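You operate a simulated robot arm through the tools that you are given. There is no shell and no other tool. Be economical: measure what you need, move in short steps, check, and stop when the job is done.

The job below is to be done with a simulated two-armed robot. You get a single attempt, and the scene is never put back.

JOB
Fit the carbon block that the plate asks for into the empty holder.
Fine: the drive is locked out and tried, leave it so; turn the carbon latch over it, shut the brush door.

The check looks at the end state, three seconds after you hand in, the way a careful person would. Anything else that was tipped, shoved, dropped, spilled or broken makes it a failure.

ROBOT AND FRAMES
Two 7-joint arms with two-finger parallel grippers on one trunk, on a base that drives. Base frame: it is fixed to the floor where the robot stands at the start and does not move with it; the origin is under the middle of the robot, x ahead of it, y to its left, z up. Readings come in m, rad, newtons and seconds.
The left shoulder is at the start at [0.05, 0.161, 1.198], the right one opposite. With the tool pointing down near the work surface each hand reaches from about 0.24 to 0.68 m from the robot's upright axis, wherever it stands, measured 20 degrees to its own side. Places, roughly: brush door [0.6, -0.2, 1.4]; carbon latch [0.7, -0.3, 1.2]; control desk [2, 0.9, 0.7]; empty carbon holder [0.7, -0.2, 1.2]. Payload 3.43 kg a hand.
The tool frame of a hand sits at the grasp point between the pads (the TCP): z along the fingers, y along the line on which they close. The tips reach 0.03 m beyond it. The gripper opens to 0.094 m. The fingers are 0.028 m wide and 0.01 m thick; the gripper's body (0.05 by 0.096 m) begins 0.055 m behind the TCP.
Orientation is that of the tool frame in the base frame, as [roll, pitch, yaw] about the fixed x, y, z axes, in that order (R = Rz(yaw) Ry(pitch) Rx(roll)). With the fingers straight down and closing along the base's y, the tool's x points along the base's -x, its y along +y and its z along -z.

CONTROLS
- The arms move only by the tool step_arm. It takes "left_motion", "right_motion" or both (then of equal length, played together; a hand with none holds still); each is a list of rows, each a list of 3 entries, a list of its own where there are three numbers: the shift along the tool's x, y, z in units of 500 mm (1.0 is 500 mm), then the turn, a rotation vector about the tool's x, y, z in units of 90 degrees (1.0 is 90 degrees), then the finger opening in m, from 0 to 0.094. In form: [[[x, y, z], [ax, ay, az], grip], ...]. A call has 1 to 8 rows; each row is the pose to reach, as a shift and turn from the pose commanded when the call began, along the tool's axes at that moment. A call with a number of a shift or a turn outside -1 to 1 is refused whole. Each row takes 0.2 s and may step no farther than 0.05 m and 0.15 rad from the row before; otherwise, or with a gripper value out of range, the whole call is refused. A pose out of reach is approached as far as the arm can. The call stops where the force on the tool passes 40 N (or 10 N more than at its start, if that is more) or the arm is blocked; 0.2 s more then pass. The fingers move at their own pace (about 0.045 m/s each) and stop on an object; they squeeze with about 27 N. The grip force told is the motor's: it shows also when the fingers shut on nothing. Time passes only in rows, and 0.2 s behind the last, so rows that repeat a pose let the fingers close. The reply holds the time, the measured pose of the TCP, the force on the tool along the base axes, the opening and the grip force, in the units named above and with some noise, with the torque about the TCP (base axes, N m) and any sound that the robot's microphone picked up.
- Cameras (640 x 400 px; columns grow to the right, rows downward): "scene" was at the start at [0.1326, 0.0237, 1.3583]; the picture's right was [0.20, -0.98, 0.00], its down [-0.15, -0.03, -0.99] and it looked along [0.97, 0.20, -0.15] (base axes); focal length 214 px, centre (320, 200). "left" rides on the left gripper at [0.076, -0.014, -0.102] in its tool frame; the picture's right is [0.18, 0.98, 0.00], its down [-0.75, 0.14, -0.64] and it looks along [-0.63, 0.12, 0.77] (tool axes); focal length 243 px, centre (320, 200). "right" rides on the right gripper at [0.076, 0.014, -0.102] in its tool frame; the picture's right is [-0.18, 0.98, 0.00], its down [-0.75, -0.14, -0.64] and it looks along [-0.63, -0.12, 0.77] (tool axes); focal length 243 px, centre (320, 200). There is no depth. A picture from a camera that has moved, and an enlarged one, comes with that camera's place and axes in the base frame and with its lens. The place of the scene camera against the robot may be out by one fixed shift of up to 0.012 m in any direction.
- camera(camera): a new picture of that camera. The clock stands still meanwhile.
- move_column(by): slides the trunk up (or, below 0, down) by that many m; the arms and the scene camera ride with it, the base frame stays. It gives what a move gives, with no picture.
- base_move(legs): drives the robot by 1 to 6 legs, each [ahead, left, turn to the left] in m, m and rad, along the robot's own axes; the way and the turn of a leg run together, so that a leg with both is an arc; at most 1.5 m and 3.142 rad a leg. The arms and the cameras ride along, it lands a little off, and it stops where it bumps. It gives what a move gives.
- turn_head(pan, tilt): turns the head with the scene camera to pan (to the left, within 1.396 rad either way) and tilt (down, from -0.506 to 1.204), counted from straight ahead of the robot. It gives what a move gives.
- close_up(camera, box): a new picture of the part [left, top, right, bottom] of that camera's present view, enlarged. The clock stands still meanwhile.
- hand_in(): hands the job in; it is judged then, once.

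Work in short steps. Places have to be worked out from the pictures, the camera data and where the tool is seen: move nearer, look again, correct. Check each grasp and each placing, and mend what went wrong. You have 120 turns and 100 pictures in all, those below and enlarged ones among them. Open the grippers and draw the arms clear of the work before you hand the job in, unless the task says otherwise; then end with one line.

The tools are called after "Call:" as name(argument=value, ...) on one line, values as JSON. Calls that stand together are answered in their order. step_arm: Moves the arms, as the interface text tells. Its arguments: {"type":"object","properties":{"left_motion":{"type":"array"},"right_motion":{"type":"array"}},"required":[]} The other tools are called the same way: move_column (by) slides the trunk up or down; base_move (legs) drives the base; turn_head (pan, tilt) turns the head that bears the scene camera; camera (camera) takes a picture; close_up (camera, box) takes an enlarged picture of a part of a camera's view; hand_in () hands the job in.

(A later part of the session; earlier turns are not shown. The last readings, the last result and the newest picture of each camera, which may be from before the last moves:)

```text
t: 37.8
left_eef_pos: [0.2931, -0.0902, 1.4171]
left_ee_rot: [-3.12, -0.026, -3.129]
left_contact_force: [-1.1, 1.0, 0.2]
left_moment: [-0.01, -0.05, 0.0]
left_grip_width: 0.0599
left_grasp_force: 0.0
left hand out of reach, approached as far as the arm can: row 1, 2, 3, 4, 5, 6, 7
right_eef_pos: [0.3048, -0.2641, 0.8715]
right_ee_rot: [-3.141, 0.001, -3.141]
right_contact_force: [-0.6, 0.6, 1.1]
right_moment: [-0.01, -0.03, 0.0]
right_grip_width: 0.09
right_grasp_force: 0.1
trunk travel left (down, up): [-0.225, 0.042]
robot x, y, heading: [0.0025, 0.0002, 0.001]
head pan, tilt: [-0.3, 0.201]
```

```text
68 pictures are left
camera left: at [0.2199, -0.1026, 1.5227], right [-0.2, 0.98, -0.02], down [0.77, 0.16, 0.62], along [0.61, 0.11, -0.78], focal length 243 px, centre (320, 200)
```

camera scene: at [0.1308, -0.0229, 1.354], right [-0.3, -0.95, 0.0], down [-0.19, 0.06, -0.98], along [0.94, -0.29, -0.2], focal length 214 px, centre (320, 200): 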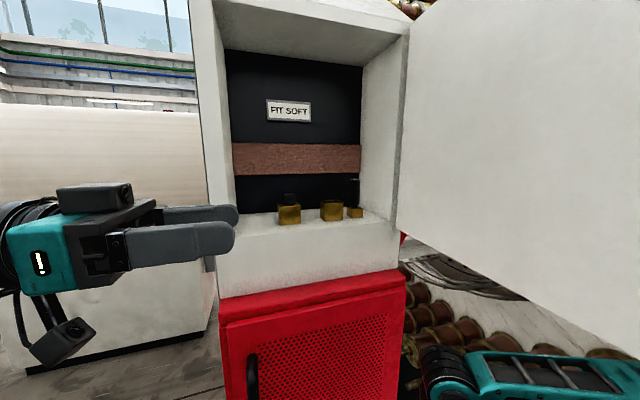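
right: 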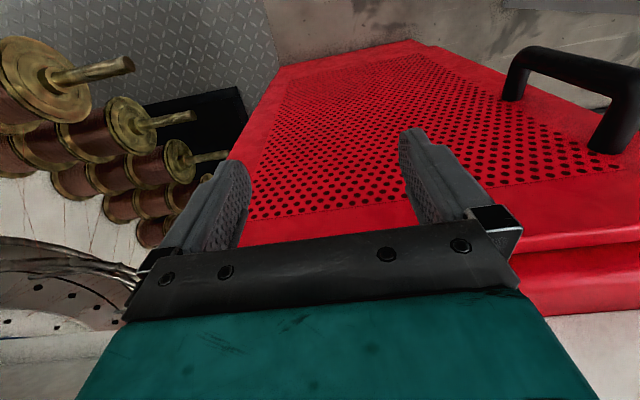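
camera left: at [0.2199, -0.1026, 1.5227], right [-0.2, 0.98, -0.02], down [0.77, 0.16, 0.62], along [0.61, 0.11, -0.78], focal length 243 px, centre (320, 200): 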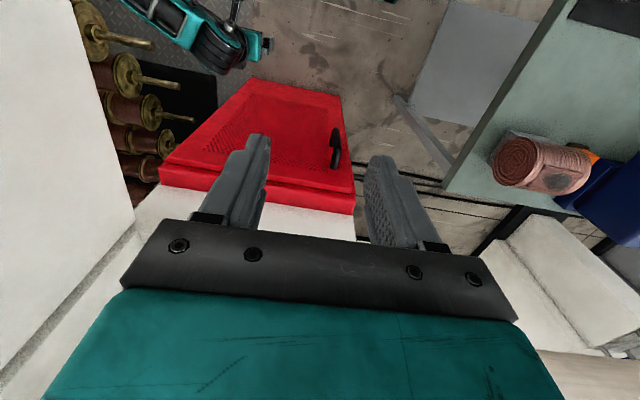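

Pointing straight down gives too little reach at this height, so I will work with a horizontal tool, and preferably with the camera on top. I try rolling the left hand to that pose (tool z ahead, tool x up).

Call:
step_arm(left_motion=[[[-0.03, 0.03, 0.03], [-0.066, 0, 0.066], 0.06], [[-0.06, 0.06, 0.06], [-0.132, 0, 0.132], 0.06], [[-0.09, 0.1, 0.09], [-0.198, 0, 0.198], 0.06], [[-0.12, 0.14, 0.12], [-0.264, 0, 0.264], 0.06], [[-0.15, 0.18, 0.15], [-0.33, 0, 0.33], 0.06], [[-0.17, 0.2, 0.18], [-0.396, 0, 0.396], 0.06], [[-0.18, 0.2, 0.2], [-0.462, 0, 0.462], 0.06]])

Call:
step_arm(left_motion=[[[0, 0, 0], [-0.066, 0, 0.066], 0.06], [[0, 0, 0], [-0.132, 0, 0.132], 0.06], [[0, 0, 0], [-0.198, 0, 0.198], 0.06], [[0, 0, 0], [-0.264, 0, 0.264], 0.06], [[0, 0, 0], [-0.33, 0, 0.33], 0.06], [[0, 0, 0], [-0.396, 0, 0.396], 0.06], [[0, 0, 0], [-0.462, 0, 0.462], 0.06]])

```text
t: 39.4
left_eef_pos: [0.2911, -0.0702, 1.3673]
left_ee_rot: [-3.102, -0.215, 2.481]
left_contact_force: [0.1, -0.8, 0.8]
left_moment: [-0.02, 0.01, -0.04]
left_grip_width: 0.0601
left_grasp_force: 0.1
left hand out of reach, approached as far as the arm can: row 1, 2, 3, 4, 5, 6, 7
right_eef_pos: [0.3061, -0.2647, 0.8706]
right_ee_rot: [-3.14, 0.0, -3.141]
right_contact_force: [-0.5, 0.6, -0.2]
right_moment: [-0.03, -0.03, -0.02]
right_grip_width: 0.0898
right_grasp_force: 0.0
trunk travel left (down, up): [-0.225, 0.042]
robot x, y, heading: [0.0015, 0.0005, -0.001]
head pan, tilt: [-0.3, 0.201]
```

```text
t: 41.0
left_eef_pos: [0.2943, -0.0874, 1.4044]
left_ee_rot: [-3.087, -0.024, 1.836]
left_contact_force: [0.0, 0.0, 0.0]
left_moment: [0.01, 0.01, 0.02]
left_grip_width: 0.0599
left_grasp_force: 0.1
left hand out of reach, approached as far as the arm can: row 1, 2, 3, 4, 5, 6, 7
right_eef_pos: [0.3065, -0.2651, 0.8705]
right_ee_rot: [3.141, -0.002, -3.141]
right_contact_force: [0.1, -0.2, -0.8]
right_moment: [-0.03, 0.0, -0.03]
right_grip_width: 0.09
right_grasp_force: 0.1
trunk travel left (down, up): [-0.225, 0.042]
robot x, y, heading: [0.0005, 0.0, -0.003]
head pan, tilt: [-0.3, 0.201]
```

The arm is at its limits up there. I bring the hand down to a roomier height and see how it follows.

Call:
step_arm(left_motion=[[[0, 0, 0.08], [0, 0, 0], 0.06], [[0, 0, 0.16], [0, 0, 0], 0.06], [[0, 0, 0.24], [0, 0, 0], 0.06], [[0, 0, 0.32], [0, 0, 0], 0.06], [[0, 0, 0.4], [0, 0, 0], 0.06], [[0, 0, 0.48], [0, 0, 0], 0.06], [[0, 0, 0.56], [0, 0, 0], 0.06]])

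```text
t: 42.6
left_eef_pos: [0.2934, -0.0716, 1.1214]
left_ee_rot: [-3.063, 0.006, 1.85]
left_contact_force: [-1.1, -0.4, -0.3]
left_moment: [-0.04, -0.01, -0.01]
left_grip_width: 0.0599
left_grasp_force: 0.1
left hand out of reach, approached as far as the arm can: row 1, 2, 3, 4, 5, 6, 7
right_eef_pos: [0.3068, -0.2646, 0.8707]
right_ee_rot: [-3.141, -0.001, 3.141]
right_contact_force: [-0.5, 0.6, 0.8]
right_moment: [0.01, -0.02, 0.03]
right_grip_width: 0.09
right_grasp_force: 0.1
trunk travel left (down, up): [-0.225, 0.042]
robot x, y, heading: [-0.0017, -0.0016, -0.002]
head pan, tilt: [-0.3, 0.201]
```

I turn the hand about its own vertical axis to the left to find that range.

Call:
step_arm(left_motion=[[[0.04, 0.01, 0], [0, 0, -0.095], 0.06], [[0.08, 0.02, 0], [0, 0, -0.19], 0.06], [[0.12, 0.03, 0], [0, 0, -0.285], 0.06], [[0.16, 0.04, 0], [0, 0, -0.38], 0.06], [[0.2, 0.05, 0], [0, 0, -0.475], 0.06], [[0.24, 0.06, 0], [0, 0, -0.57], 0.06], [[0.28, 0.07, 0], [0, 0, -0.665], 0.06], [[0.3, 0.08, 0], [0, 0, -0.76], 0.06]])

Call:
step_arm(left_motion=[[[0, 0, 0], [0, 0, -0.095], 0.06], [[0, 0, 0], [0, 0, -0.19], 0.06], [[0, 0, 0], [0, 0, -0.285], 0.06], [[0, 0, 0], [0, 0, -0.38], 0.06], [[0, 0, 0], [0, 0, -0.475], 0.06], [[0, 0, 0], [0, 0, -0.57], 0.06], [[0, 0, 0], [0, 0, -0.665], 0.06], [[0, 0, 0], [0, 0, -0.76], 0.06]])

Call:
step_arm(left_motion=[[[0, 0, 0], [0, 0, -0.095], 0.06], [[0, 0, 0], [0, 0, -0.19], 0.06], [[0, 0, 0], [0, 0, -0.285], 0.06], [[0, 0, 0], [0, 0, -0.38], 0.06], [[0, 0, 0], [0, 0, -0.475], 0.06], [[0, 0, 0], [0, 0, -0.57], 0.06], [[0, 0, 0], [0, 0, -0.665], 0.06], [[0, 0, 0], [0, 0, -0.76], 0.06]])

```text
t: 44.4
left_eef_pos: [0.2863, 0.0297, 1.0685]
left_ee_rot: [3.136, -0.059, 3.035]
left_contact_force: [-0.4, -0.9, -0.5]
left_moment: [-0.03, 0.01, -0.01]
left_grip_width: 0.0597
left_grasp_force: 0.0
left hand out of reach, approached as far as the arm can: row 1, 2, 3, 4, 5, 6, 7, 8
right_eef_pos: [0.3074, -0.2656, 0.8703]
right_ee_rot: [3.141, 0.0, 3.14]
right_contact_force: [0.1, 0.6, -0.5]
right_moment: [0.02, -0.04, -0.02]
right_grip_width: 0.0898
right_grasp_force: 0.1
trunk travel left (down, up): [-0.225, 0.042]
robot x, y, heading: [-0.0038, 0.0032, 0.002]
head pan, tilt: [-0.3, 0.201]
```

```text
t: 46.2
left_eef_pos: [0.2867, 0.0287, 1.0688]
left_ee_rot: [3.086, -0.018, -2.053]
left_contact_force: [1.2, 0.3, -0.2]
left_moment: [-0.03, 0.0, 0.01]
left_grip_width: 0.0601
left_grasp_force: 0.0
right_eef_pos: [0.3068, -0.2646, 0.8696]
right_ee_rot: [-3.141, 0.001, 3.141]
right_contact_force: [0.3, 0.0, 0.6]
right_moment: [0.04, 0.0, 0.01]
right_grip_width: 0.0902
right_grasp_force: 0.0
trunk travel left (down, up): [-0.225, 0.042]
robot x, y, heading: [0.0003, -0.0026, -0.003]
head pan, tilt: [-0.3, 0.201]
```

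```text
t: 48.0
left_eef_pos: [0.286, 0.0285, 1.0686]
left_ee_rot: [3.104, 0.044, -0.861]
left_contact_force: [-0.2, -0.7, 0.2]
left_moment: [-0.02, 0.03, 0.0]
left_grip_width: 0.06
left_grasp_force: 0.0
right_eef_pos: [0.306, -0.2653, 0.8698]
right_ee_rot: [3.141, -0.002, -3.141]
right_contact_force: [0.9, -0.2, -0.7]
right_moment: [0.0, -0.01, 0.0]
right_grip_width: 0.0901
right_grasp_force: 0.0
trunk travel left (down, up): [-0.225, 0.042]
robot x, y, heading: [-0.0007, -0.0005, -0.003]
head pan, tilt: [-0.3, 0.201]
```

The left turn works well. I complete it (tool x ahead), then pitch the tool up to horizontal.

Call:
step_arm(left_motion=[[[0, 0, -0.05], [0, 0, -0.091], 0.06], [[0, 0, -0.1], [0, 0, -0.182], 0.06], [[0, 0, -0.15], [0, 0, -0.273], 0.06], [[0, 0, -0.2], [0, 0, -0.364], 0.06], [[0, 0, -0.25], [0, 0, -0.455], 0.06], [[0, 0, -0.3], [0, 0, -0.547], 0.06]])

Call:
step_arm(left_motion=[[[0.03, -0.02, 0], [0, 0.09, 0], 0.06], [[0.06, -0.04, 0], [0, 0.18, 0], 0.06], [[0.09, -0.06, 0], [0, 0.27, 0], 0.06], [[0.12, -0.08, 0], [0, 0.36, 0], 0.06], [[0.15, -0.1, 0], [0, 0.45, 0], 0.06], [[0.18, -0.12, 0], [0, 0.54, 0], 0.06], [[0.21, -0.14, 0], [0, 0.63, 0], 0.06], [[0.24, -0.16, 0], [0, 0.72, 0], 0.06]])

```text
t: 49.4
left_eef_pos: [0.2398, 0.0482, 1.0141]
left_ee_rot: [3.041, 0.051, -0.056]
left_contact_force: [0.3, 0.2, -0.4]
left_moment: [-0.03, 0.04, 0.02]
left_grip_width: 0.06
left_grasp_force: 0.1
left hand out of reach, approached as far as the arm can: row 1, 2, 3, 4, 5, 6
right_eef_pos: [0.3074, -0.264, 0.8711]
right_ee_rot: [-3.142, 0.0, -3.141]
right_contact_force: [-0.4, 0.6, 0.8]
right_moment: [0.0, -0.03, 0.02]
right_grip_width: 0.0899
right_grasp_force: 0.1
trunk travel left (down, up): [-0.225, 0.042]
robot x, y, heading: [-0.0003, 0.0009, 0.001]
head pan, tilt: [-0.3, 0.201]
```

```text
t: 51.2
left_eef_pos: [0.3793, 0.1088, 0.99]
left_ee_rot: [2.939, -1.069, 0.125]
left_contact_force: [-0.1, -0.2, -0.8]
left_moment: [0.03, 0.02, 0.02]
left_grip_width: 0.0601
left_grasp_force: 0.0
left hand out of reach, approached as far as the arm can: row 3, 4, 5, 6, 7, 8
right_eef_pos: [0.3056, -0.2633, 0.8711]
right_ee_rot: [3.14, 0.0, -3.141]
right_contact_force: [-0.6, 0.1, 0.4]
right_moment: [-0.01, -0.02, 0.02]
right_grip_width: 0.0901
right_grasp_force: 0.0
trunk travel left (down, up): [-0.225, 0.042]
robot x, y, heading: [0.0008, 0.0014, -0.001]
head pan, tilt: [-0.3, 0.201]
```

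The flipped, tilted pose is reached. I test whether it holds at cabinet height by moving up and ahead while leveling.

Call:
step_arm(left_motion=[[[0.06, 0, -0.01], [0, 0.03, 0], 0.06], [[0.12, 0, -0.02], [0, 0.06, 0], 0.06], [[0.18, 0, -0.03], [0, 0.09, 0], 0.06], [[0.24, 0, -0.04], [0, 0.12, 0], 0.06], [[0.3, 0, -0.05], [0, 0.15, 0], 0.06], [[0.36, 0, -0.06], [0, 0.18, 0], 0.06], [[0.41, 0, -0.07], [0, 0.21, 0], 0.06], [[0.46, 0, -0.07], [0, 0.24, 0], 0.06]])

Call:
camera(camera="left")

```text
t: 53.0
left_eef_pos: [0.4584, 0.1259, 1.2077]
left_ee_rot: [2.434, -1.421, 0.648]
left_contact_force: [0.4, 0.3, 0.1]
left_moment: [0.0, -0.02, 0.02]
left_grip_width: 0.0601
left_grasp_force: 0.0
left hand out of reach, approached as far as the arm can: row 1, 2, 3, 4, 5
right_eef_pos: [0.3067, -0.2646, 0.87]
right_ee_rot: [3.14, 0.001, -3.141]
right_contact_force: [-0.3, -0.1, -0.3]
right_moment: [0.01, -0.01, 0.03]
right_grip_width: 0.0899
right_grasp_force: 0.1
trunk travel left (down, up): [-0.225, 0.042]
robot x, y, heading: [0.0005, -0.0011, -0.003]
head pan, tilt: [-0.3, 0.201]
```

```text
67 pictures are left
camera left: at [0.3666, 0.1539, 1.2943], right [-0.03, -0.96, 0.28], down [-0.73, -0.17, -0.66], along [0.68, -0.22, -0.7], focal length 243 px, centre (320, 200)
```

left: 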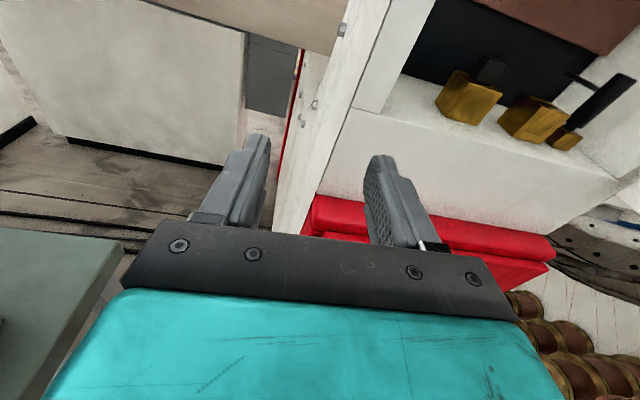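

This pose works and gives an upright view. I zoom in on the holders.

Call:
close_up(camera="left", box=[400, 40, 640, 190])

```text
2.67 times, centred on (520, 115) of left
camera zoom: at [0.3666, 0.1539, 1.2943], right [-0.03, -0.96, 0.28], down [-0.73, -0.17, -0.66], along [0.68, -0.22, -0.7], focal length 647 px, centre (-213, 427)
```

zoom: 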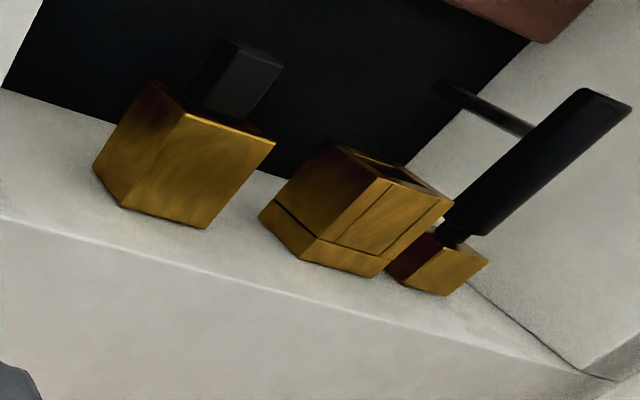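

I level the hand and move it to look down at the holder between its fingers.

Call:
step_arm(left_motion=[[[0.05, 0.06, 0.01], [0.008, 0.012, 0.01], 0.06], [[0.1, 0.13, 0.03], [0.016, 0.024, 0.02], 0.06], [[0.15, 0.2, 0.05], [0.025, 0.04, 0.03], 0.06], [[0.2, 0.27, 0.07], [0.041, 0.06, 0.04], 0.06], [[0.25, 0.34, 0.09], [0.041, 0.074, 0.057], 0.06], [[0.29, 0.41, 0.1], [0.041, 0.074, 0.057], 0.06], [[0.32, 0.48, 0.11], [0.041, 0.074, 0.057], 0.06], [[0.344, 0.55, 0.124], [0.041, 0.074, 0.057], 0.06]])

Call:
camera(camera="left")

```text
t: 54.8
left_eef_pos: [0.5257, -0.138, 1.3974]
left_ee_rot: [2.175, -1.565, 0.968]
left_contact_force: [-0.3, 0.0, 0.1]
left_moment: [0.0, 0.03, 0.0]
left_grip_width: 0.0602
left_grasp_force: 0.0
right_eef_pos: [0.3067, -0.2642, 0.8707]
right_ee_rot: [-3.141, -0.002, 3.14]
right_contact_force: [0.0, 0.1, 0.3]
right_moment: [0.01, 0.01, -0.02]
right_grip_width: 0.0898
right_grasp_force: 0.0
trunk travel left (down, up): [-0.225, 0.042]
robot x, y, heading: [-0.0004, 0.0008, -0.002]
head pan, tilt: [-0.3, 0.201]
```

```text
65 pictures are left
camera left: at [0.4227, -0.1235, 1.4747], right [0.0, -0.98, 0.19], down [-0.64, -0.15, -0.75], along [0.77, -0.12, -0.63], focal length 243 px, centre (320, 200)
```

left: 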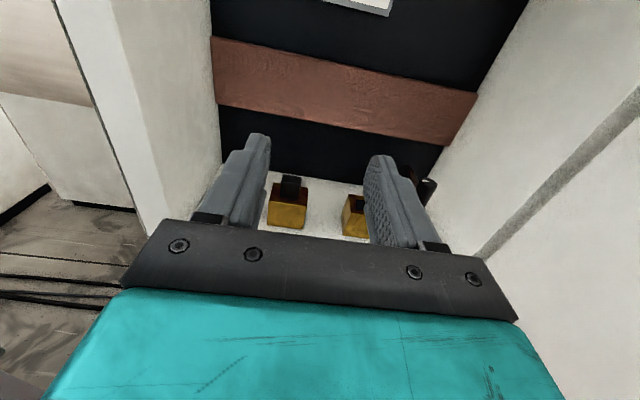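

I shift further right with the fingers wide open.

Call:
step_arm(left_motion=[[[0.03, 0.06, 0], [0, 0, 0], 0.094], [[0.06, 0.12, 0], [0, 0, 0], 0.094], [[0.09, 0.18, 0], [0, 0, 0], 0.094], [[0.09, 0.18, 0], [0, 0, 0], 0.094]])

Call:
close_up(camera="left", box=[220, 100, 460, 250])

```text
t: 55.8
left_eef_pos: [0.5275, -0.1835, 1.441]
left_ee_rot: [2.084, -1.566, 1.063]
left_contact_force: [-0.5, 0.3, 0.0]
left_moment: [-0.01, -0.01, 0.05]
left_grip_width: 0.094
left_grasp_force: 0.0
left hand out of reach, approached as far as the arm can: row 2, 3, 4
right_eef_pos: [0.3066, -0.2652, 0.8701]
right_ee_rot: [3.14, 0.0, 3.14]
right_contact_force: [-0.2, -0.5, -0.4]
right_moment: [0.03, 0.0, -0.02]
right_grip_width: 0.0898
right_grasp_force: 0.0
trunk travel left (down, up): [-0.225, 0.042]
robot x, y, heading: [-0.0025, 0.0036, -0.002]
head pan, tilt: [-0.3, 0.201]
```

```text
2.67 times, centred on (340, 175) of left
camera zoom: at [0.4245, -0.17, 1.5174], right [0.01, -0.98, 0.19], down [-0.64, -0.15, -0.75], along [0.77, -0.12, -0.63], focal length 647 px, centre (267, 267)
```

zoom: 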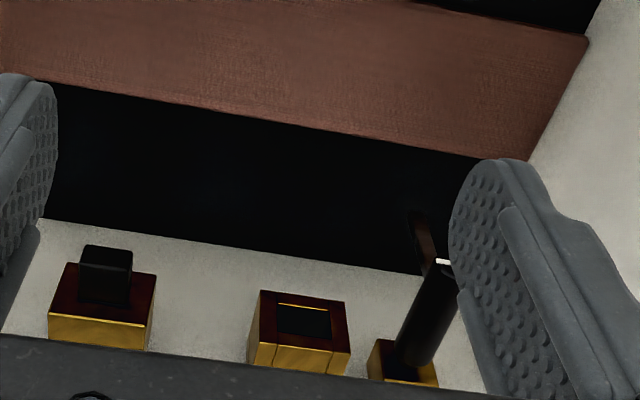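

The empty pocket is at about (0.717, -0.246, 1.235), longer along y; the latch post is at about (0.706, -0.315) with its arm pointing back at z≈1.30. I retract the left hand, then drive back to fetch SOFT.

Call:
step_arm(left_motion=[[[-0.02, -0.05, -0.06], [0, 0, 0], 0.094], [[-0.06, -0.12, -0.1], [0, 0, 0], 0.094], [[-0.12, -0.19, -0.13], [0, 0, 0], 0.094], [[-0.18, -0.26, -0.16], [0, 0, 0], 0.094], [[-0.24, -0.33, -0.19], [0, 0, 0], 0.094], [[-0.3, -0.4, -0.22], [0, 0, 0], 0.094], [[-0.36, -0.46, -0.24], [0, 0, 0], 0.094], [[-0.42, -0.52, -0.25], [0, 0, 0], 0.094]])

Call:
base_move(legs=[[-0.3, 0, 0]])

Call:
turn_head(pan=0.75, tilt=0.6)

Call:
camera(camera="scene")

Call:
camera(camera="left")

```text
t: 57.6
left_eef_pos: [0.3997, 0.0753, 1.2294]
left_ee_rot: [1.81, -1.563, 1.337]
left_contact_force: [0.1, 0.3, 0.3]
left_moment: [0.0, 0.0, -0.04]
left_grip_width: 0.0942
left_grasp_force: 0.0
right_eef_pos: [0.3057, -0.2641, 0.8697]
right_ee_rot: [3.141, 0.0, 3.141]
right_contact_force: [-1.0, 1.1, -0.4]
right_moment: [-0.01, -0.02, -0.03]
right_grip_width: 0.0902
right_grasp_force: 0.0
trunk travel left (down, up): [-0.225, 0.042]
robot x, y, heading: [0.0005, 0.002, 0.0]
head pan, tilt: [-0.3, 0.201]
```

```text
t: 59.7
left_eef_pos: [0.0997, 0.0745, 1.2301]
left_ee_rot: [1.878, -1.567, 1.267]
left_contact_force: [0.2, 0.5, 0.3]
left_moment: [-0.02, 0.0, -0.02]
left_grip_width: 0.094
left_grasp_force: 0.1
right_eef_pos: [0.0064, -0.2648, 0.8717]
right_ee_rot: [-3.14, 0.0, 3.14]
right_contact_force: [0.4, 0.4, 0.2]
right_moment: [0.02, 0.0, -0.01]
right_grip_width: 0.0902
right_grasp_force: 0.1
trunk travel left (down, up): [-0.225, 0.042]
robot x, y, heading: [-0.2967, -0.0003, -0.003]
head pan, tilt: [-0.3, 0.201]
```

```text
t: 61.0
left_eef_pos: [0.0994, 0.0736, 1.2297]
left_ee_rot: [1.969, -1.566, 1.178]
left_contact_force: [-0.3, -0.6, -0.1]
left_moment: [-0.03, 0.0, -0.04]
left_grip_width: 0.0941
left_grasp_force: 0.1
right_eef_pos: [0.0073, -0.2657, 0.8691]
right_ee_rot: [3.141, 0.0, -3.142]
right_contact_force: [-0.1, -0.3, 0.7]
right_moment: [0.01, 0.02, -0.06]
right_grip_width: 0.0901
right_grasp_force: 0.0
trunk travel left (down, up): [-0.225, 0.042]
robot x, y, heading: [-0.2976, -0.0016, -0.0]
head pan, tilt: [0.75, 0.6]
```

```text
63 pictures are left
camera scene: at [-0.1932, 0.065, 1.3172], right [0.68, -0.73, 0.0], down [-0.41, -0.38, -0.83], along [0.6, 0.56, -0.56], focal length 214 px, centre (320, 200)
```

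scene: 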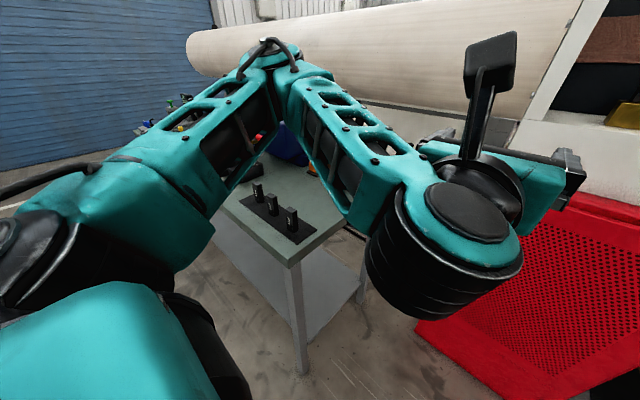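

```text
62 pictures are left
camera left: at [-0.002, 0.0879, 1.3069], right [0.01, -0.98, 0.19], down [-0.64, -0.15, -0.75], along [0.77, -0.12, -0.63], focal length 243 px, centre (320, 200)
```

left: 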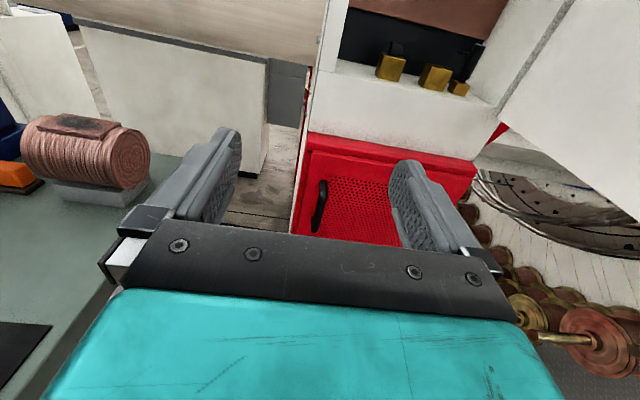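

The row of blocks is visible in the scene view; I zoom in.

Call:
close_up(camera="scene", box=[215, 150, 355, 270])

```text
3.33 times, centred on (285, 210) of scene
camera zoom: at [-0.1932, 0.065, 1.3172], right [0.68, -0.73, 0.0], down [-0.41, -0.38, -0.83], along [0.6, 0.56, -0.56], focal length 715 px, centre (437, 167)
```

zoom: 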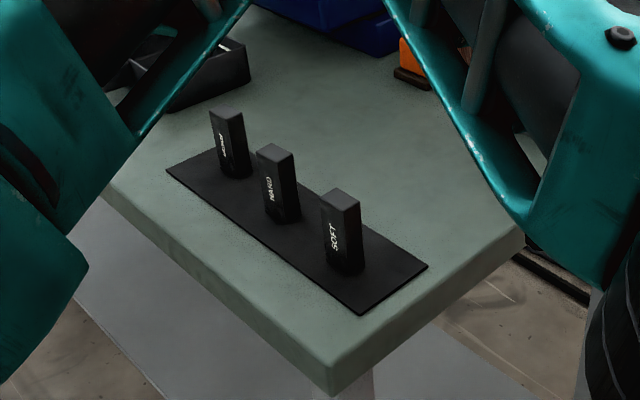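

The block is thinner in x and longer in y (about 0.018 × 0.026), the same way round as the pocket. So I can pick it with the tool pointing +x and keep that pose to insert. I back up a bit more and move the hand left in line with SOFT (about (0.085, 0.425)).

Call:
base_move(legs=[[-0.15, 0, 0]])

Call:
step_arm(left_motion=[[[0, -0.08, 0], [0, 0, 0], 0.06], [[0, -0.17, 0], [0, 0, 0], 0.06], [[0, -0.26, 0], [0, 0, 0], 0.06], [[0, -0.35, 0], [0, 0, 0], 0.06], [[0, -0.44, 0], [0, 0, 0], 0.06], [[0, -0.53, 0], [0, 0, 0], 0.06], [[0, -0.62, 0], [0, 0, 0], 0.06], [[0, -0.7, 0], [0, 0, 0], 0.06]])

Call:
camera(camera="left")

```text
t: 62.4
left_eef_pos: [-0.0481, 0.0745, 1.2299]
left_ee_rot: [1.847, -1.564, 1.3]
left_contact_force: [-0.9, 0.5, -0.5]
left_moment: [-0.01, -0.02, 0.0]
left_grip_width: 0.0941
left_grasp_force: 0.2
right_eef_pos: [-0.1426, -0.2655, 0.8705]
right_ee_rot: [-3.142, 0.0, 3.142]
right_contact_force: [0.7, 0.3, 0.3]
right_moment: [0.0, -0.02, -0.01]
right_grip_width: 0.0899
right_grasp_force: 0.0
trunk travel left (down, up): [-0.225, 0.042]
robot x, y, heading: [-0.4486, 0.0014, -0.002]
head pan, tilt: [0.75, 0.6]
```

```text
t: 64.2
left_eef_pos: [-0.0497, 0.4251, 1.2296]
left_ee_rot: [1.866, -1.563, 1.28]
left_contact_force: [0.4, 1.1, -0.6]
left_moment: [-0.01, 0.0, 0.0]
left_grip_width: 0.0601
left_grasp_force: 0.0
left hand out of reach, approached as far as the arm can: row 1, 2, 3, 4, 5, 6
right_eef_pos: [-0.142, -0.2637, 0.8712]
right_ee_rot: [3.141, 0.001, 3.141]
right_contact_force: [0.8, -0.1, -0.4]
right_moment: [0.01, -0.01, 0.03]
right_grip_width: 0.0899
right_grasp_force: 0.1
trunk travel left (down, up): [-0.225, 0.042]
robot x, y, heading: [-0.4488, 0.0009, -0.0]
head pan, tilt: [0.75, 0.6]
```

```text
60 pictures are left
camera left: at [-0.1527, 0.4385, 1.3058], right [0.0, -0.98, 0.19], down [-0.64, -0.15, -0.75], along [0.77, -0.12, -0.63], focal length 243 px, centre (320, 200)
```

left: 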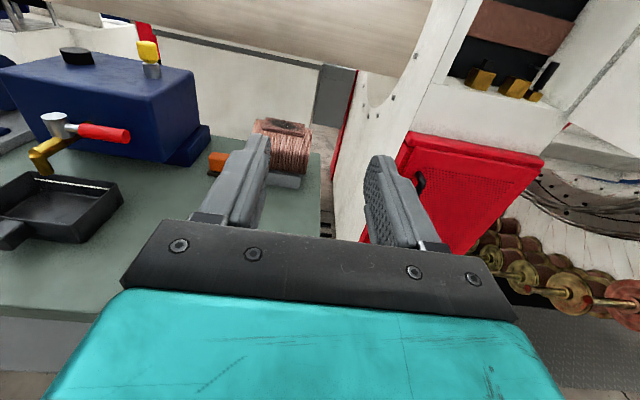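

I lower to about z=1.05 to see the block between the fingers.

Call:
step_arm(left_motion=[[[-0.08, 0, 0], [0, 0, 0], 0.06], [[-0.17, 0, 0], [0, 0, 0], 0.06], [[-0.26, 0, 0], [0, 0, 0], 0.06], [[-0.34, 0, 0], [0, 0, 0], 0.06]])

Call:
camera(camera="left")

Call:
turn_head(pan=0.9, tilt=0.55)

Call:
camera(camera="scene")

```text
t: 65.2
left_eef_pos: [-0.0489, 0.4217, 1.0578]
left_ee_rot: [1.743, -1.565, 1.401]
left_contact_force: [1.0, -0.1, 0.9]
left_moment: [0.04, 0.02, 0.02]
left_grip_width: 0.0599
left_grasp_force: 0.2
right_eef_pos: [-0.1423, -0.265, 0.8701]
right_ee_rot: [-3.141, 0.0, 3.14]
right_contact_force: [-1.2, -0.4, -0.3]
right_moment: [-0.01, -0.02, -0.02]
right_grip_width: 0.0903
right_grasp_force: 0.0
trunk travel left (down, up): [-0.225, 0.042]
robot x, y, heading: [-0.4479, -0.0009, 0.003]
head pan, tilt: [0.75, 0.6]
```

```text
59 pictures are left
camera left: at [-0.1522, 0.4358, 1.1346], right [0.0, -0.98, 0.19], down [-0.64, -0.15, -0.75], along [0.77, -0.12, -0.63], focal length 243 px, centre (320, 200)
```

left: 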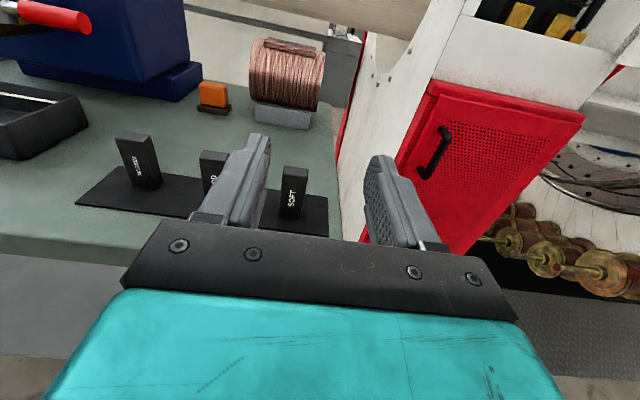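

```text
t: 65.9
left_eef_pos: [-0.0491, 0.4223, 1.059]
left_ee_rot: [1.967, -1.566, 1.178]
left_contact_force: [0.3, -0.1, 0.6]
left_moment: [0.01, 0.02, -0.05]
left_grip_width: 0.06
left_grasp_force: 0.2
right_eef_pos: [-0.1415, -0.2653, 0.8709]
right_ee_rot: [3.141, 0.0, -3.141]
right_contact_force: [0.1, 0.7, -0.1]
right_moment: [-0.04, 0.0, 0.0]
right_grip_width: 0.0899
right_grasp_force: 0.0
trunk travel left (down, up): [-0.225, 0.042]
robot x, y, heading: [-0.4501, -0.0002, -0.0]
head pan, tilt: [0.901, 0.55]
```

```text
58 pictures are left
camera scene: at [-0.3505, 0.0751, 1.3217], right [0.78, -0.62, 0.0], down [-0.33, -0.41, -0.85], along [0.53, 0.67, -0.52], focal length 214 px, centre (320, 200)
```

scene: 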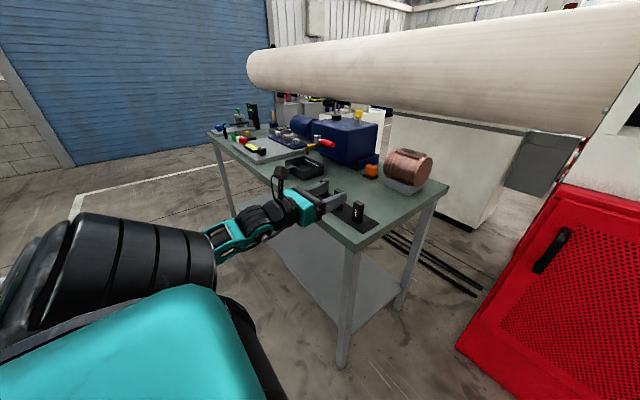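

SOFT is at about (0.093, 0.435) with its top at z≈0.974. I align, lower to z=0.962, and advance part-way to check.

Call:
step_arm(left_motion=[[[-0.06, -0.01, 0], [0, 0, 0], 0.07], [[-0.13, -0.025, 0], [0, 0, 0], 0.07], [[-0.192, -0.025, 0], [0, 0, 0], 0.07], [[-0.192, -0.025, 0.06], [0, 0, 0], 0.07], [[-0.192, -0.025, 0.1], [0, 0, 0], 0.07]])

Call:
camera(camera="left")

Call:
close_up(camera="scene", box=[260, 160, 420, 270])

```text
t: 67.1
left_eef_pos: [-0.0357, 0.4725, 1.0007]
left_ee_rot: [2.171, -1.565, 0.975]
left_contact_force: [0.6, 0.0, 0.0]
left_moment: [0.02, -0.03, -0.01]
left_grip_width: 0.0701
left_grasp_force: 0.0
left hand out of reach, approached as far as the arm can: row 1, 2, 3, 4, 5
right_eef_pos: [-0.1422, -0.2647, 0.8708]
right_ee_rot: [3.139, -0.001, -3.141]
right_contact_force: [0.5, 0.0, 0.7]
right_moment: [-0.01, 0.05, 0.03]
right_grip_width: 0.09
right_grasp_force: 0.2
trunk travel left (down, up): [-0.225, 0.042]
robot x, y, heading: [-0.4505, 0.0017, 0.002]
head pan, tilt: [0.901, 0.55]
```

```text
57 pictures are left
camera left: at [-0.139, 0.4874, 1.0776], right [0.0, -0.98, 0.19], down [-0.64, -0.15, -0.75], along [0.76, -0.12, -0.63], focal length 243 px, centre (320, 200)
```

left: 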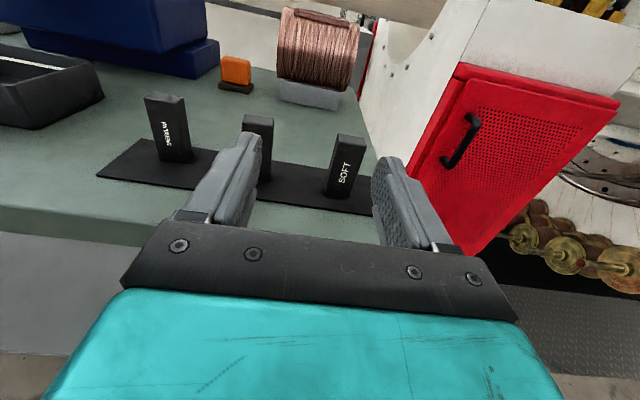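

```text
3.64 times, centred on (340, 215) of scene
camera zoom: at [-0.3501, 0.0753, 1.3217], right [0.78, -0.62, 0.0], down [-0.33, -0.41, -0.85], along [0.53, 0.67, -0.52], focal length 780 px, centre (247, 146)
```

zoom: 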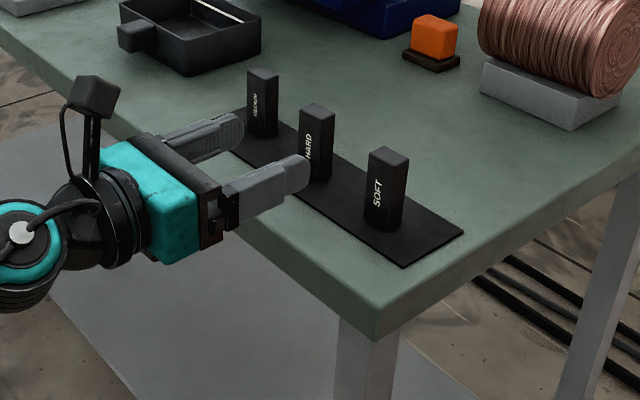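

The arm hits a limit that low and far left. I retreat, bring the hand in front of the robot, then drive the robot left so SOFT lies straight ahead, and lower the trunk.

Call:
step_arm(left_motion=[[[0.02, 0, -0.06], [0, 0, 0], 0.07], [[0.1, 0.0, -0.06], [0, 0, 0], 0.07], [[0.18, 0.02, -0.05], [0, 0, 0], 0.07], [[0.26, 0.06, 0.0], [0, 0, 0], 0.07], [[0.34, 0.1, 0.0], [0, 0, 0], 0.07], [[0.4, 0.16, 0.0], [0, 0, 0], 0.07], [[0.4, 0.25, 0.0], [0, 0, 0], 0.07], [[0.4, 0.34, 0.0], [0, 0, 0], 0.07]])

Call:
step_arm(left_motion=[[[0, 0.09, 0], [0, 0, 0], 0.07], [[0, 0.18, 0], [0, 0, 0], 0.07], [[0, 0.27, 0], [0, 0, 0], 0.07], [[0, 0.36, 0], [0, 0, 0], 0.07]])

Call:
base_move(legs=[[0, 0.32, 0]])

Call:
move_column(by=-0.2)

Call:
camera(camera="left")

```text
refused: row 4 steps farther than a row can; nothing moved
```

```text
t: 68.1
left_eef_pos: [-0.0799, 0.3863, 1.0522]
left_ee_rot: [2.103, -1.563, 1.041]
left_contact_force: [-0.1, -0.1, 0.0]
left_moment: [-0.02, 0.02, 0.01]
left_grip_width: 0.0703
left_grasp_force: 0.1
left hand out of reach, approached as far as the arm can: row 1, 2, 3, 4
right_eef_pos: [-0.1419, -0.2664, 0.8701]
right_ee_rot: [-3.141, -0.001, -3.14]
right_contact_force: [-0.2, -0.8, 0.4]
right_moment: [0.0, 0.03, 0.04]
right_grip_width: 0.09
right_grasp_force: 0.0
trunk travel left (down, up): [-0.225, 0.042]
robot x, y, heading: [-0.448, 0.0002, -0.004]
head pan, tilt: [0.901, 0.55]
```

```text
t: 70.2
left_eef_pos: [-0.0797, 0.7037, 1.051]
left_ee_rot: [2.153, -1.564, 0.991]
left_contact_force: [0.1, 0.6, -0.8]
left_moment: [-0.01, -0.03, -0.04]
left_grip_width: 0.0699
left_grasp_force: 0.1
right_eef_pos: [-0.1419, 0.0508, 0.8699]
right_ee_rot: [-3.142, -0.001, 3.14]
right_contact_force: [0.3, -0.1, -0.7]
right_moment: [-0.01, 0.01, -0.03]
right_grip_width: 0.09
right_grasp_force: 0.0
trunk travel left (down, up): [-0.225, 0.042]
robot x, y, heading: [-0.4457, 0.3193, 0.001]
head pan, tilt: [0.901, 0.55]
```

```text
t: 72.3
left_eef_pos: [-0.08, 0.7028, 0.8513]
left_ee_rot: [2.181, -1.561, 0.965]
left_contact_force: [0.1, 0.0, 0.3]
left_moment: [0.0, 0.01, 0.01]
left_grip_width: 0.0701
left_grasp_force: 0.1
right_eef_pos: [-0.1416, 0.0521, 0.6705]
right_ee_rot: [3.141, 0.001, 3.139]
right_contact_force: [0.4, 0.5, -0.5]
right_moment: [0.01, 0.0, 0.0]
right_grip_width: 0.0901
right_grasp_force: 0.0
trunk travel left (down, up): [-0.025, 0.242]
robot x, y, heading: [-0.4451, 0.3175, -0.009]
head pan, tilt: [0.901, 0.55]
```

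```text
55 pictures are left
camera left: at [-0.1821, 0.7177, 0.928], right [0.0, -0.98, 0.19], down [-0.64, -0.15, -0.75], along [0.76, -0.12, -0.63], focal length 243 px, centre (320, 200)
```

left: 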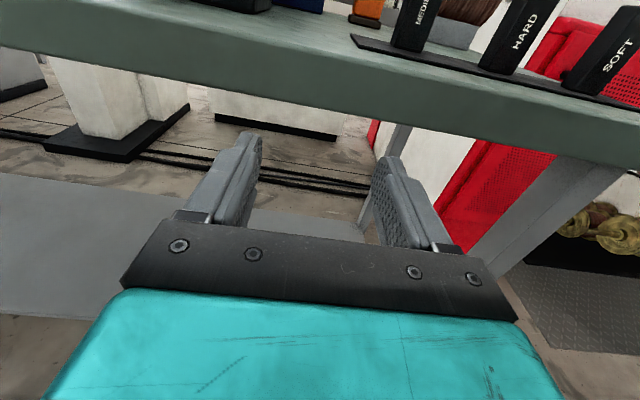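

Nothing was touched; the hand is below bench level in front of its edge. I raise it straight up and bring it right to SOFT's line.

Call:
step_arm(left_motion=[[[0.09, 0, -0.01], [0, 0, 0], 0.07], [[0.18, 0, -0.01], [0, 0, 0], 0.07], [[0.27, 0, -0.01], [0, 0, 0], 0.07], [[0.32, 0.07, 0], [0, 0, 0], 0.07], [[0.34, 0.16, 0], [0, 0, 0], 0.07], [[0.34, 0.25, 0], [0, 0, 0], 0.07], [[0.34, 0.34, 0], [0, 0, 0], 0.07], [[0.34, 0.43, 0], [0, 0, 0], 0.07]])

Call:
step_arm(left_motion=[[[0, 0.05, 0], [0, 0, 0], 0.07], [[0, 0.1, 0], [0, 0, 0], 0.07]])

Call:
camera(camera="left")

```text
t: 74.3
left_eef_pos: [0.0, 0.5206, 1.0495]
left_ee_rot: [1.679, -1.432, 1.617]
left_contact_force: [0.3, 0.4, -1.2]
left_moment: [0.02, -0.04, -0.04]
left_grip_width: 0.0697
left_grasp_force: 0.0
left hand out of reach, approached as far as the arm can: row 2, 3, 4, 5, 6, 7, 8
right_eef_pos: [-0.1413, 0.0519, 0.6713]
right_ee_rot: [-3.139, -0.001, 3.141]
right_contact_force: [-0.4, 0.4, 0.3]
right_moment: [-0.05, 0.0, -0.01]
right_grip_width: 0.0901
right_grasp_force: 0.1
trunk travel left (down, up): [-0.025, 0.242]
robot x, y, heading: [-0.4455, 0.3174, -0.001]
head pan, tilt: [0.901, 0.55]
stopped in row 8 (left hand): the arm was blocked; the commanded pose is now the measured one
```

```text
t: 75.0
left_eef_pos: [0.0096, 0.4696, 1.056]
left_ee_rot: [1.682, -1.434, 1.613]
left_contact_force: [0.1, -1.0, 0.8]
left_moment: [0.02, 0.02, 0.02]
left_grip_width: 0.0701
left_grasp_force: 0.0
right_eef_pos: [-0.1421, 0.0511, 0.6706]
right_ee_rot: [3.141, 0.0, 3.14]
right_contact_force: [0.3, 0.2, 1.3]
right_moment: [0.03, 0.03, 0.03]
right_grip_width: 0.0901
right_grasp_force: 0.0
trunk travel left (down, up): [-0.025, 0.242]
robot x, y, heading: [-0.4475, 0.3186, 0.001]
head pan, tilt: [0.901, 0.55]
```

```text
54 pictures are left
camera left: at [-0.0953, 0.4781, 1.1314], right [0.15, -0.94, 0.32], down [-0.61, -0.34, -0.72], along [0.78, -0.09, -0.62], focal length 243 px, centre (320, 200)
```

left: 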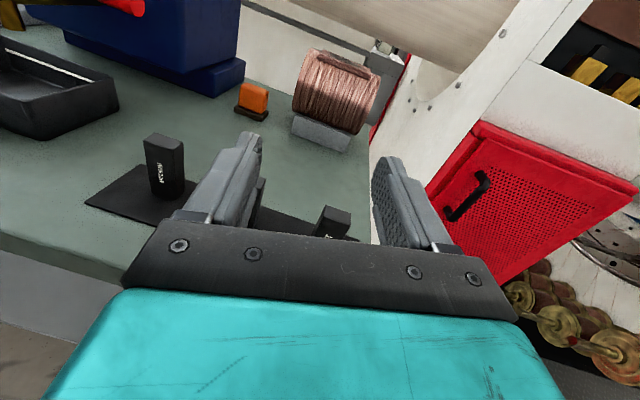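

The blocks are still standing; the hand is rolled and yawed about 8°. I back it off slightly, straighten it, and line up with SOFT.

Call:
step_arm(left_motion=[[[0.02, 0.01, -0.05], [-0.02, 0, 0.02], 0.07], [[0.0, 0.03, -0.09], [-0.05, 0, 0.045], 0.07], [[-0.03, 0.05, -0.09], [-0.075, 0, 0.07], 0.07], [[-0.05, 0.05, -0.09], [-0.097, 0, 0.087], 0.07]])

Call:
camera(camera="left")

```text
t: 76.0
left_eef_pos: [-0.0201, 0.4275, 1.0361]
left_ee_rot: [-3.117, -1.565, -0.023]
left_contact_force: [-0.3, 0.1, -0.2]
left_moment: [-0.04, -0.03, 0.0]
left_grip_width: 0.0699
left_grasp_force: 0.0
left hand out of reach, approached as far as the arm can: row 2, 3, 4
right_eef_pos: [-0.1417, 0.0521, 0.6696]
right_ee_rot: [3.141, -0.002, 3.141]
right_contact_force: [0.6, 0.0, -0.3]
right_moment: [0.01, 0.02, 0.03]
right_grip_width: 0.0901
right_grasp_force: 0.0
trunk travel left (down, up): [-0.025, 0.242]
robot x, y, heading: [-0.4499, 0.3168, 0.003]
head pan, tilt: [0.901, 0.55]
```

```text
53 pictures are left
camera left: at [-0.1225, 0.4414, 1.1149], right [0.0, -0.98, 0.18], down [-0.65, -0.14, -0.75], along [0.76, -0.12, -0.63], focal length 243 px, centre (320, 200)
```

left: 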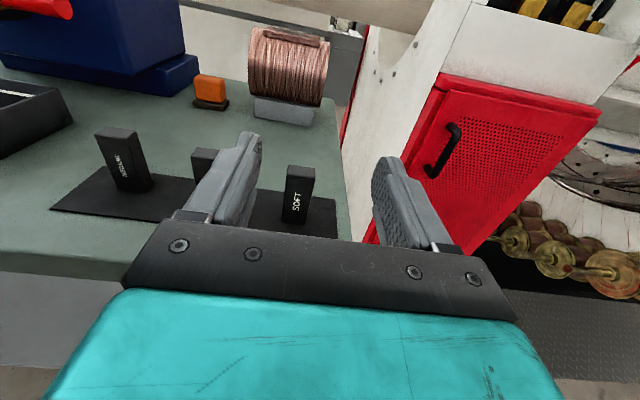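

The orientation is clean and SOFT again measures (0.092, 0.436). I lower to z≈0.962 first and check before advancing.

Call:
step_arm(left_motion=[[[-0.05, -0.005, 0], [0, 0, 0], 0.07], [[-0.1, -0.01, 0], [0, 0, 0], 0.07], [[-0.148, -0.016, 0], [0, 0, 0], 0.07]])

Call:
camera(camera="left")

```text
t: 76.8
left_eef_pos: [-0.0142, 0.4334, 0.964]
left_ee_rot: [3.041, -1.569, 0.101]
left_contact_force: [0.0, 0.4, -1.3]
left_moment: [0.03, 0.02, -0.03]
left_grip_width: 0.0699
left_grasp_force: 0.1
left hand out of reach, approached as far as the arm can: row 1, 2, 3
right_eef_pos: [-0.1415, 0.0519, 0.6706]
right_ee_rot: [3.141, -0.001, 3.139]
right_contact_force: [-0.3, 0.5, -0.3]
right_moment: [0.01, 0.0, -0.03]
right_grip_width: 0.0899
right_grasp_force: 0.1
trunk travel left (down, up): [-0.025, 0.242]
robot x, y, heading: [-0.448, 0.3182, 0.0]
head pan, tilt: [0.901, 0.55]
```

```text
52 pictures are left
camera left: at [-0.1175, 0.4471, 1.0406], right [0.0, -0.98, 0.18], down [-0.64, -0.14, -0.75], along [0.76, -0.12, -0.63], focal length 243 px, centre (320, 200)
```

left: 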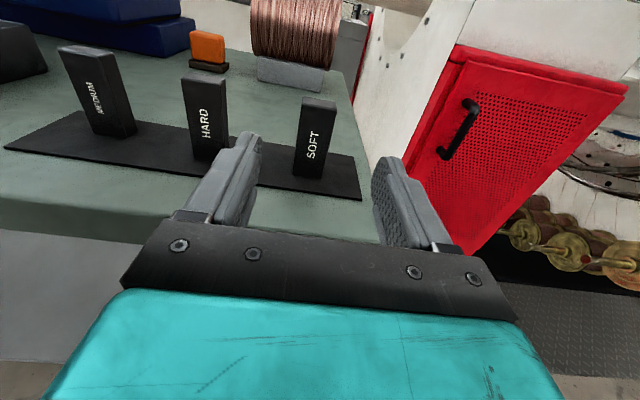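

Good. I advance 0.107 m around the block and close.

Call:
step_arm(left_motion=[[[0, -0.003, 0.07], [0, 0, 0], 0.07], [[0, -0.003, 0.14], [0, 0, 0], 0.07], [[0, -0.003, 0.21], [0, 0, 0], 0.07]])

Call:
camera(camera="left")

Call:
close_up(camera="scene", box=[240, 100, 440, 225])

```text
t: 77.5
left_eef_pos: [0.0895, 0.4287, 0.9669]
left_ee_rot: [3.075, -1.561, 0.071]
left_contact_force: [0.8, -0.4, 0.5]
left_moment: [-0.03, 0.03, 0.01]
left_grip_width: 0.07
left_grasp_force: 0.2
left hand out of reach, approached as far as the arm can: row 3
right_eef_pos: [-0.1426, 0.0516, 0.6703]
right_ee_rot: [-3.141, 0.0, 3.139]
right_contact_force: [0.4, 0.1, -0.5]
right_moment: [0.01, -0.01, 0.01]
right_grip_width: 0.09
right_grasp_force: 0.1
trunk travel left (down, up): [-0.025, 0.242]
robot x, y, heading: [-0.4472, 0.3166, -0.004]
head pan, tilt: [0.901, 0.55]
```

```text
51 pictures are left
camera left: at [-0.0135, 0.4427, 1.0441], right [0.01, -0.98, 0.18], down [-0.65, -0.14, -0.75], along [0.76, -0.12, -0.64], focal length 243 px, centre (320, 200)
```

left: 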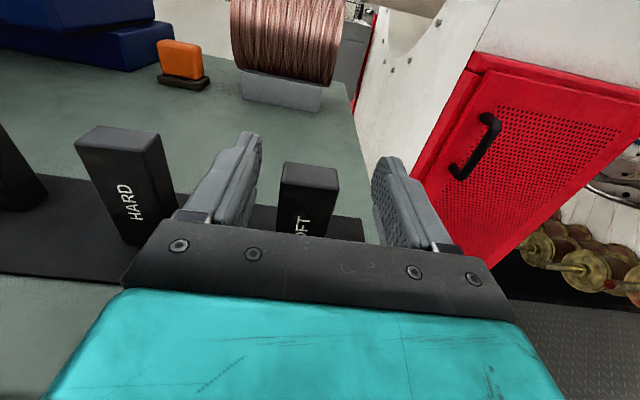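

```text
3.20 times, centred on (340, 162) of scene
camera zoom: at [-0.3501, 0.3919, 1.1217], right [0.78, -0.62, 0.0], down [-0.33, -0.41, -0.85], along [0.53, 0.67, -0.52], focal length 686 px, centre (256, 320)
```

zoom: 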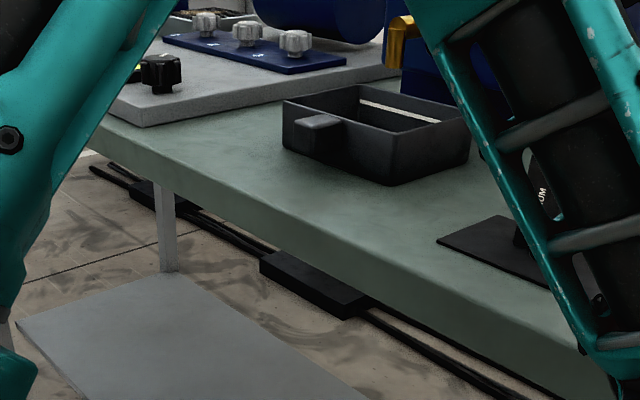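

The block sits between the fingers; I center by 6 mm and close.

Call:
step_arm(left_motion=[[[-0.004, -0.012, 0.006], [0, 0, 0], 0.07], [[-0.004, -0.012, 0.006], [0, 0, 0], 0.03], [[-0.004, -0.012, 0.006], [0, 0, 0], 0.01], [[-0.004, -0.012, 0.006], [0, 0, 0], 0.0], [[-0.004, -0.012, 0.006], [0, 0, 0], 0.0], [[-0.004, -0.012, 0.006], [0, 0, 0], 0.0]])

Call:
camera(camera="left")

```text
t: 79.0
left_eef_pos: [0.0897, 0.4291, 0.9683]
left_ee_rot: [3.029, -1.564, 0.117]
left_contact_force: [1.4, 1.2, 3.5]
left_moment: [0.02, -0.07, 0.04]
left_grip_width: 0.0337
left_grasp_force: 27.1
left hand out of reach, approached as far as the arm can: row 1, 2, 3, 4, 5, 6
right_eef_pos: [-0.1418, 0.0526, 0.6707]
right_ee_rot: [-3.14, 0.0, 3.138]
right_contact_force: [1.3, -0.1, 0.0]
right_moment: [0.03, -0.01, -0.02]
right_grip_width: 0.0898
right_grasp_force: 0.1
trunk travel left (down, up): [-0.025, 0.242]
robot x, y, heading: [-0.4489, 0.3186, -0.002]
head pan, tilt: [0.901, 0.55]
```

```text
49 pictures are left
camera left: at [-0.0122, 0.4429, 1.0454], right [0.01, -0.98, 0.18], down [-0.65, -0.14, -0.75], along [0.76, -0.11, -0.64], focal length 243 px, centre (320, 200)
```

left: 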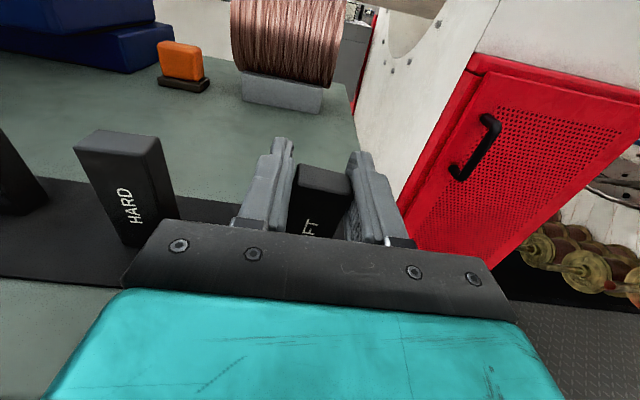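

Gripped at 33.7 mm, wider than estimated. I zoom to check how the block sits in the fingers.

Call:
close_up(camera="left", box=[230, 120, 420, 250])

```text
3.08 times, centred on (325, 185) of left
camera zoom: at [-0.0122, 0.4429, 1.0454], right [0.01, -0.98, 0.18], down [-0.65, -0.14, -0.75], along [0.76, -0.11, -0.64], focal length 746 px, centre (305, 246)
```

zoom: 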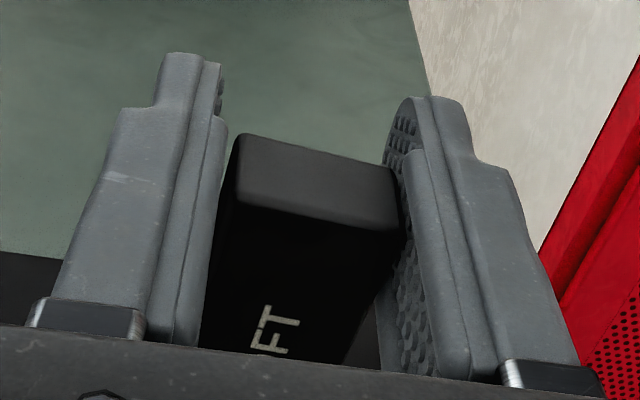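

The block looks tilted sideways, because the left finger touched first. I open again, so it settles upright, then re-center.

Call:
step_arm(left_motion=[[[0, 0, 0], [0, 0, 0], 0.045], [[0, 0, 0], [0, 0, 0], 0.06], [[0, 0, 0], [0, 0, 0], 0.06], [[0, 0, 0], [0, 0, 0], 0.06]])

Call:
camera(camera="left")

```text
t: 80.0
left_eef_pos: [0.0907, 0.4276, 0.9685]
left_ee_rot: [3.085, -1.563, 0.063]
left_contact_force: [0.8, 0.2, 0.2]
left_moment: [0.0, -0.01, 0.01]
left_grip_width: 0.06
left_grasp_force: 0.0
right_eef_pos: [-0.1415, 0.052, 0.6708]
right_ee_rot: [-3.141, 0.0, 3.14]
right_contact_force: [-0.3, -0.1, -0.1]
right_moment: [0.0, 0.02, 0.01]
right_grip_width: 0.0897
right_grasp_force: 0.0
trunk travel left (down, up): [-0.025, 0.242]
robot x, y, heading: [-0.4446, 0.3148, -0.0]
head pan, tilt: [0.901, 0.55]
```

```text
47 pictures are left
camera left: at [-0.0122, 0.4428, 1.0451], right [0.01, -0.98, 0.18], down [-0.65, -0.14, -0.75], along [0.76, -0.12, -0.64], focal length 243 px, centre (320, 200)
```

left: 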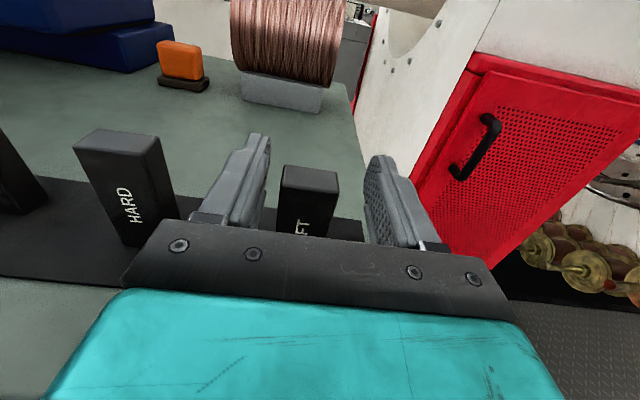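

The block stands upright again. It is about 7 mm left of the hand's center, so I try a pure sideways correction.

Call:
step_arm(left_motion=[[[0, -0.007, 0], [0, 0, 0], 0.06], [[0, -0.014, 0], [0, 0, 0], 0.06], [[0, -0.014, 0], [0, 0, 0], 0.06]])

```text
t: 80.8
left_eef_pos: [0.089, 0.4298, 0.9706]
left_ee_rot: [3.101, -1.562, 0.045]
left_contact_force: [-0.5, -0.5, 1.2]
left_moment: [0.04, -0.01, -0.01]
left_grip_width: 0.0599
left_grasp_force: 0.1
left hand out of reach, approached as far as the arm can: row 1, 2, 3
right_eef_pos: [-0.1422, 0.0524, 0.6723]
right_ee_rot: [3.14, 0.0, 3.14]
right_contact_force: [-0.4, -0.1, 0.5]
right_moment: [0.02, 0.0, -0.02]
right_grip_width: 0.0899
right_grasp_force: 0.1
trunk travel left (down, up): [-0.025, 0.242]
robot x, y, heading: [-0.4487, 0.3191, -0.004]
head pan, tilt: [0.901, 0.55]
```

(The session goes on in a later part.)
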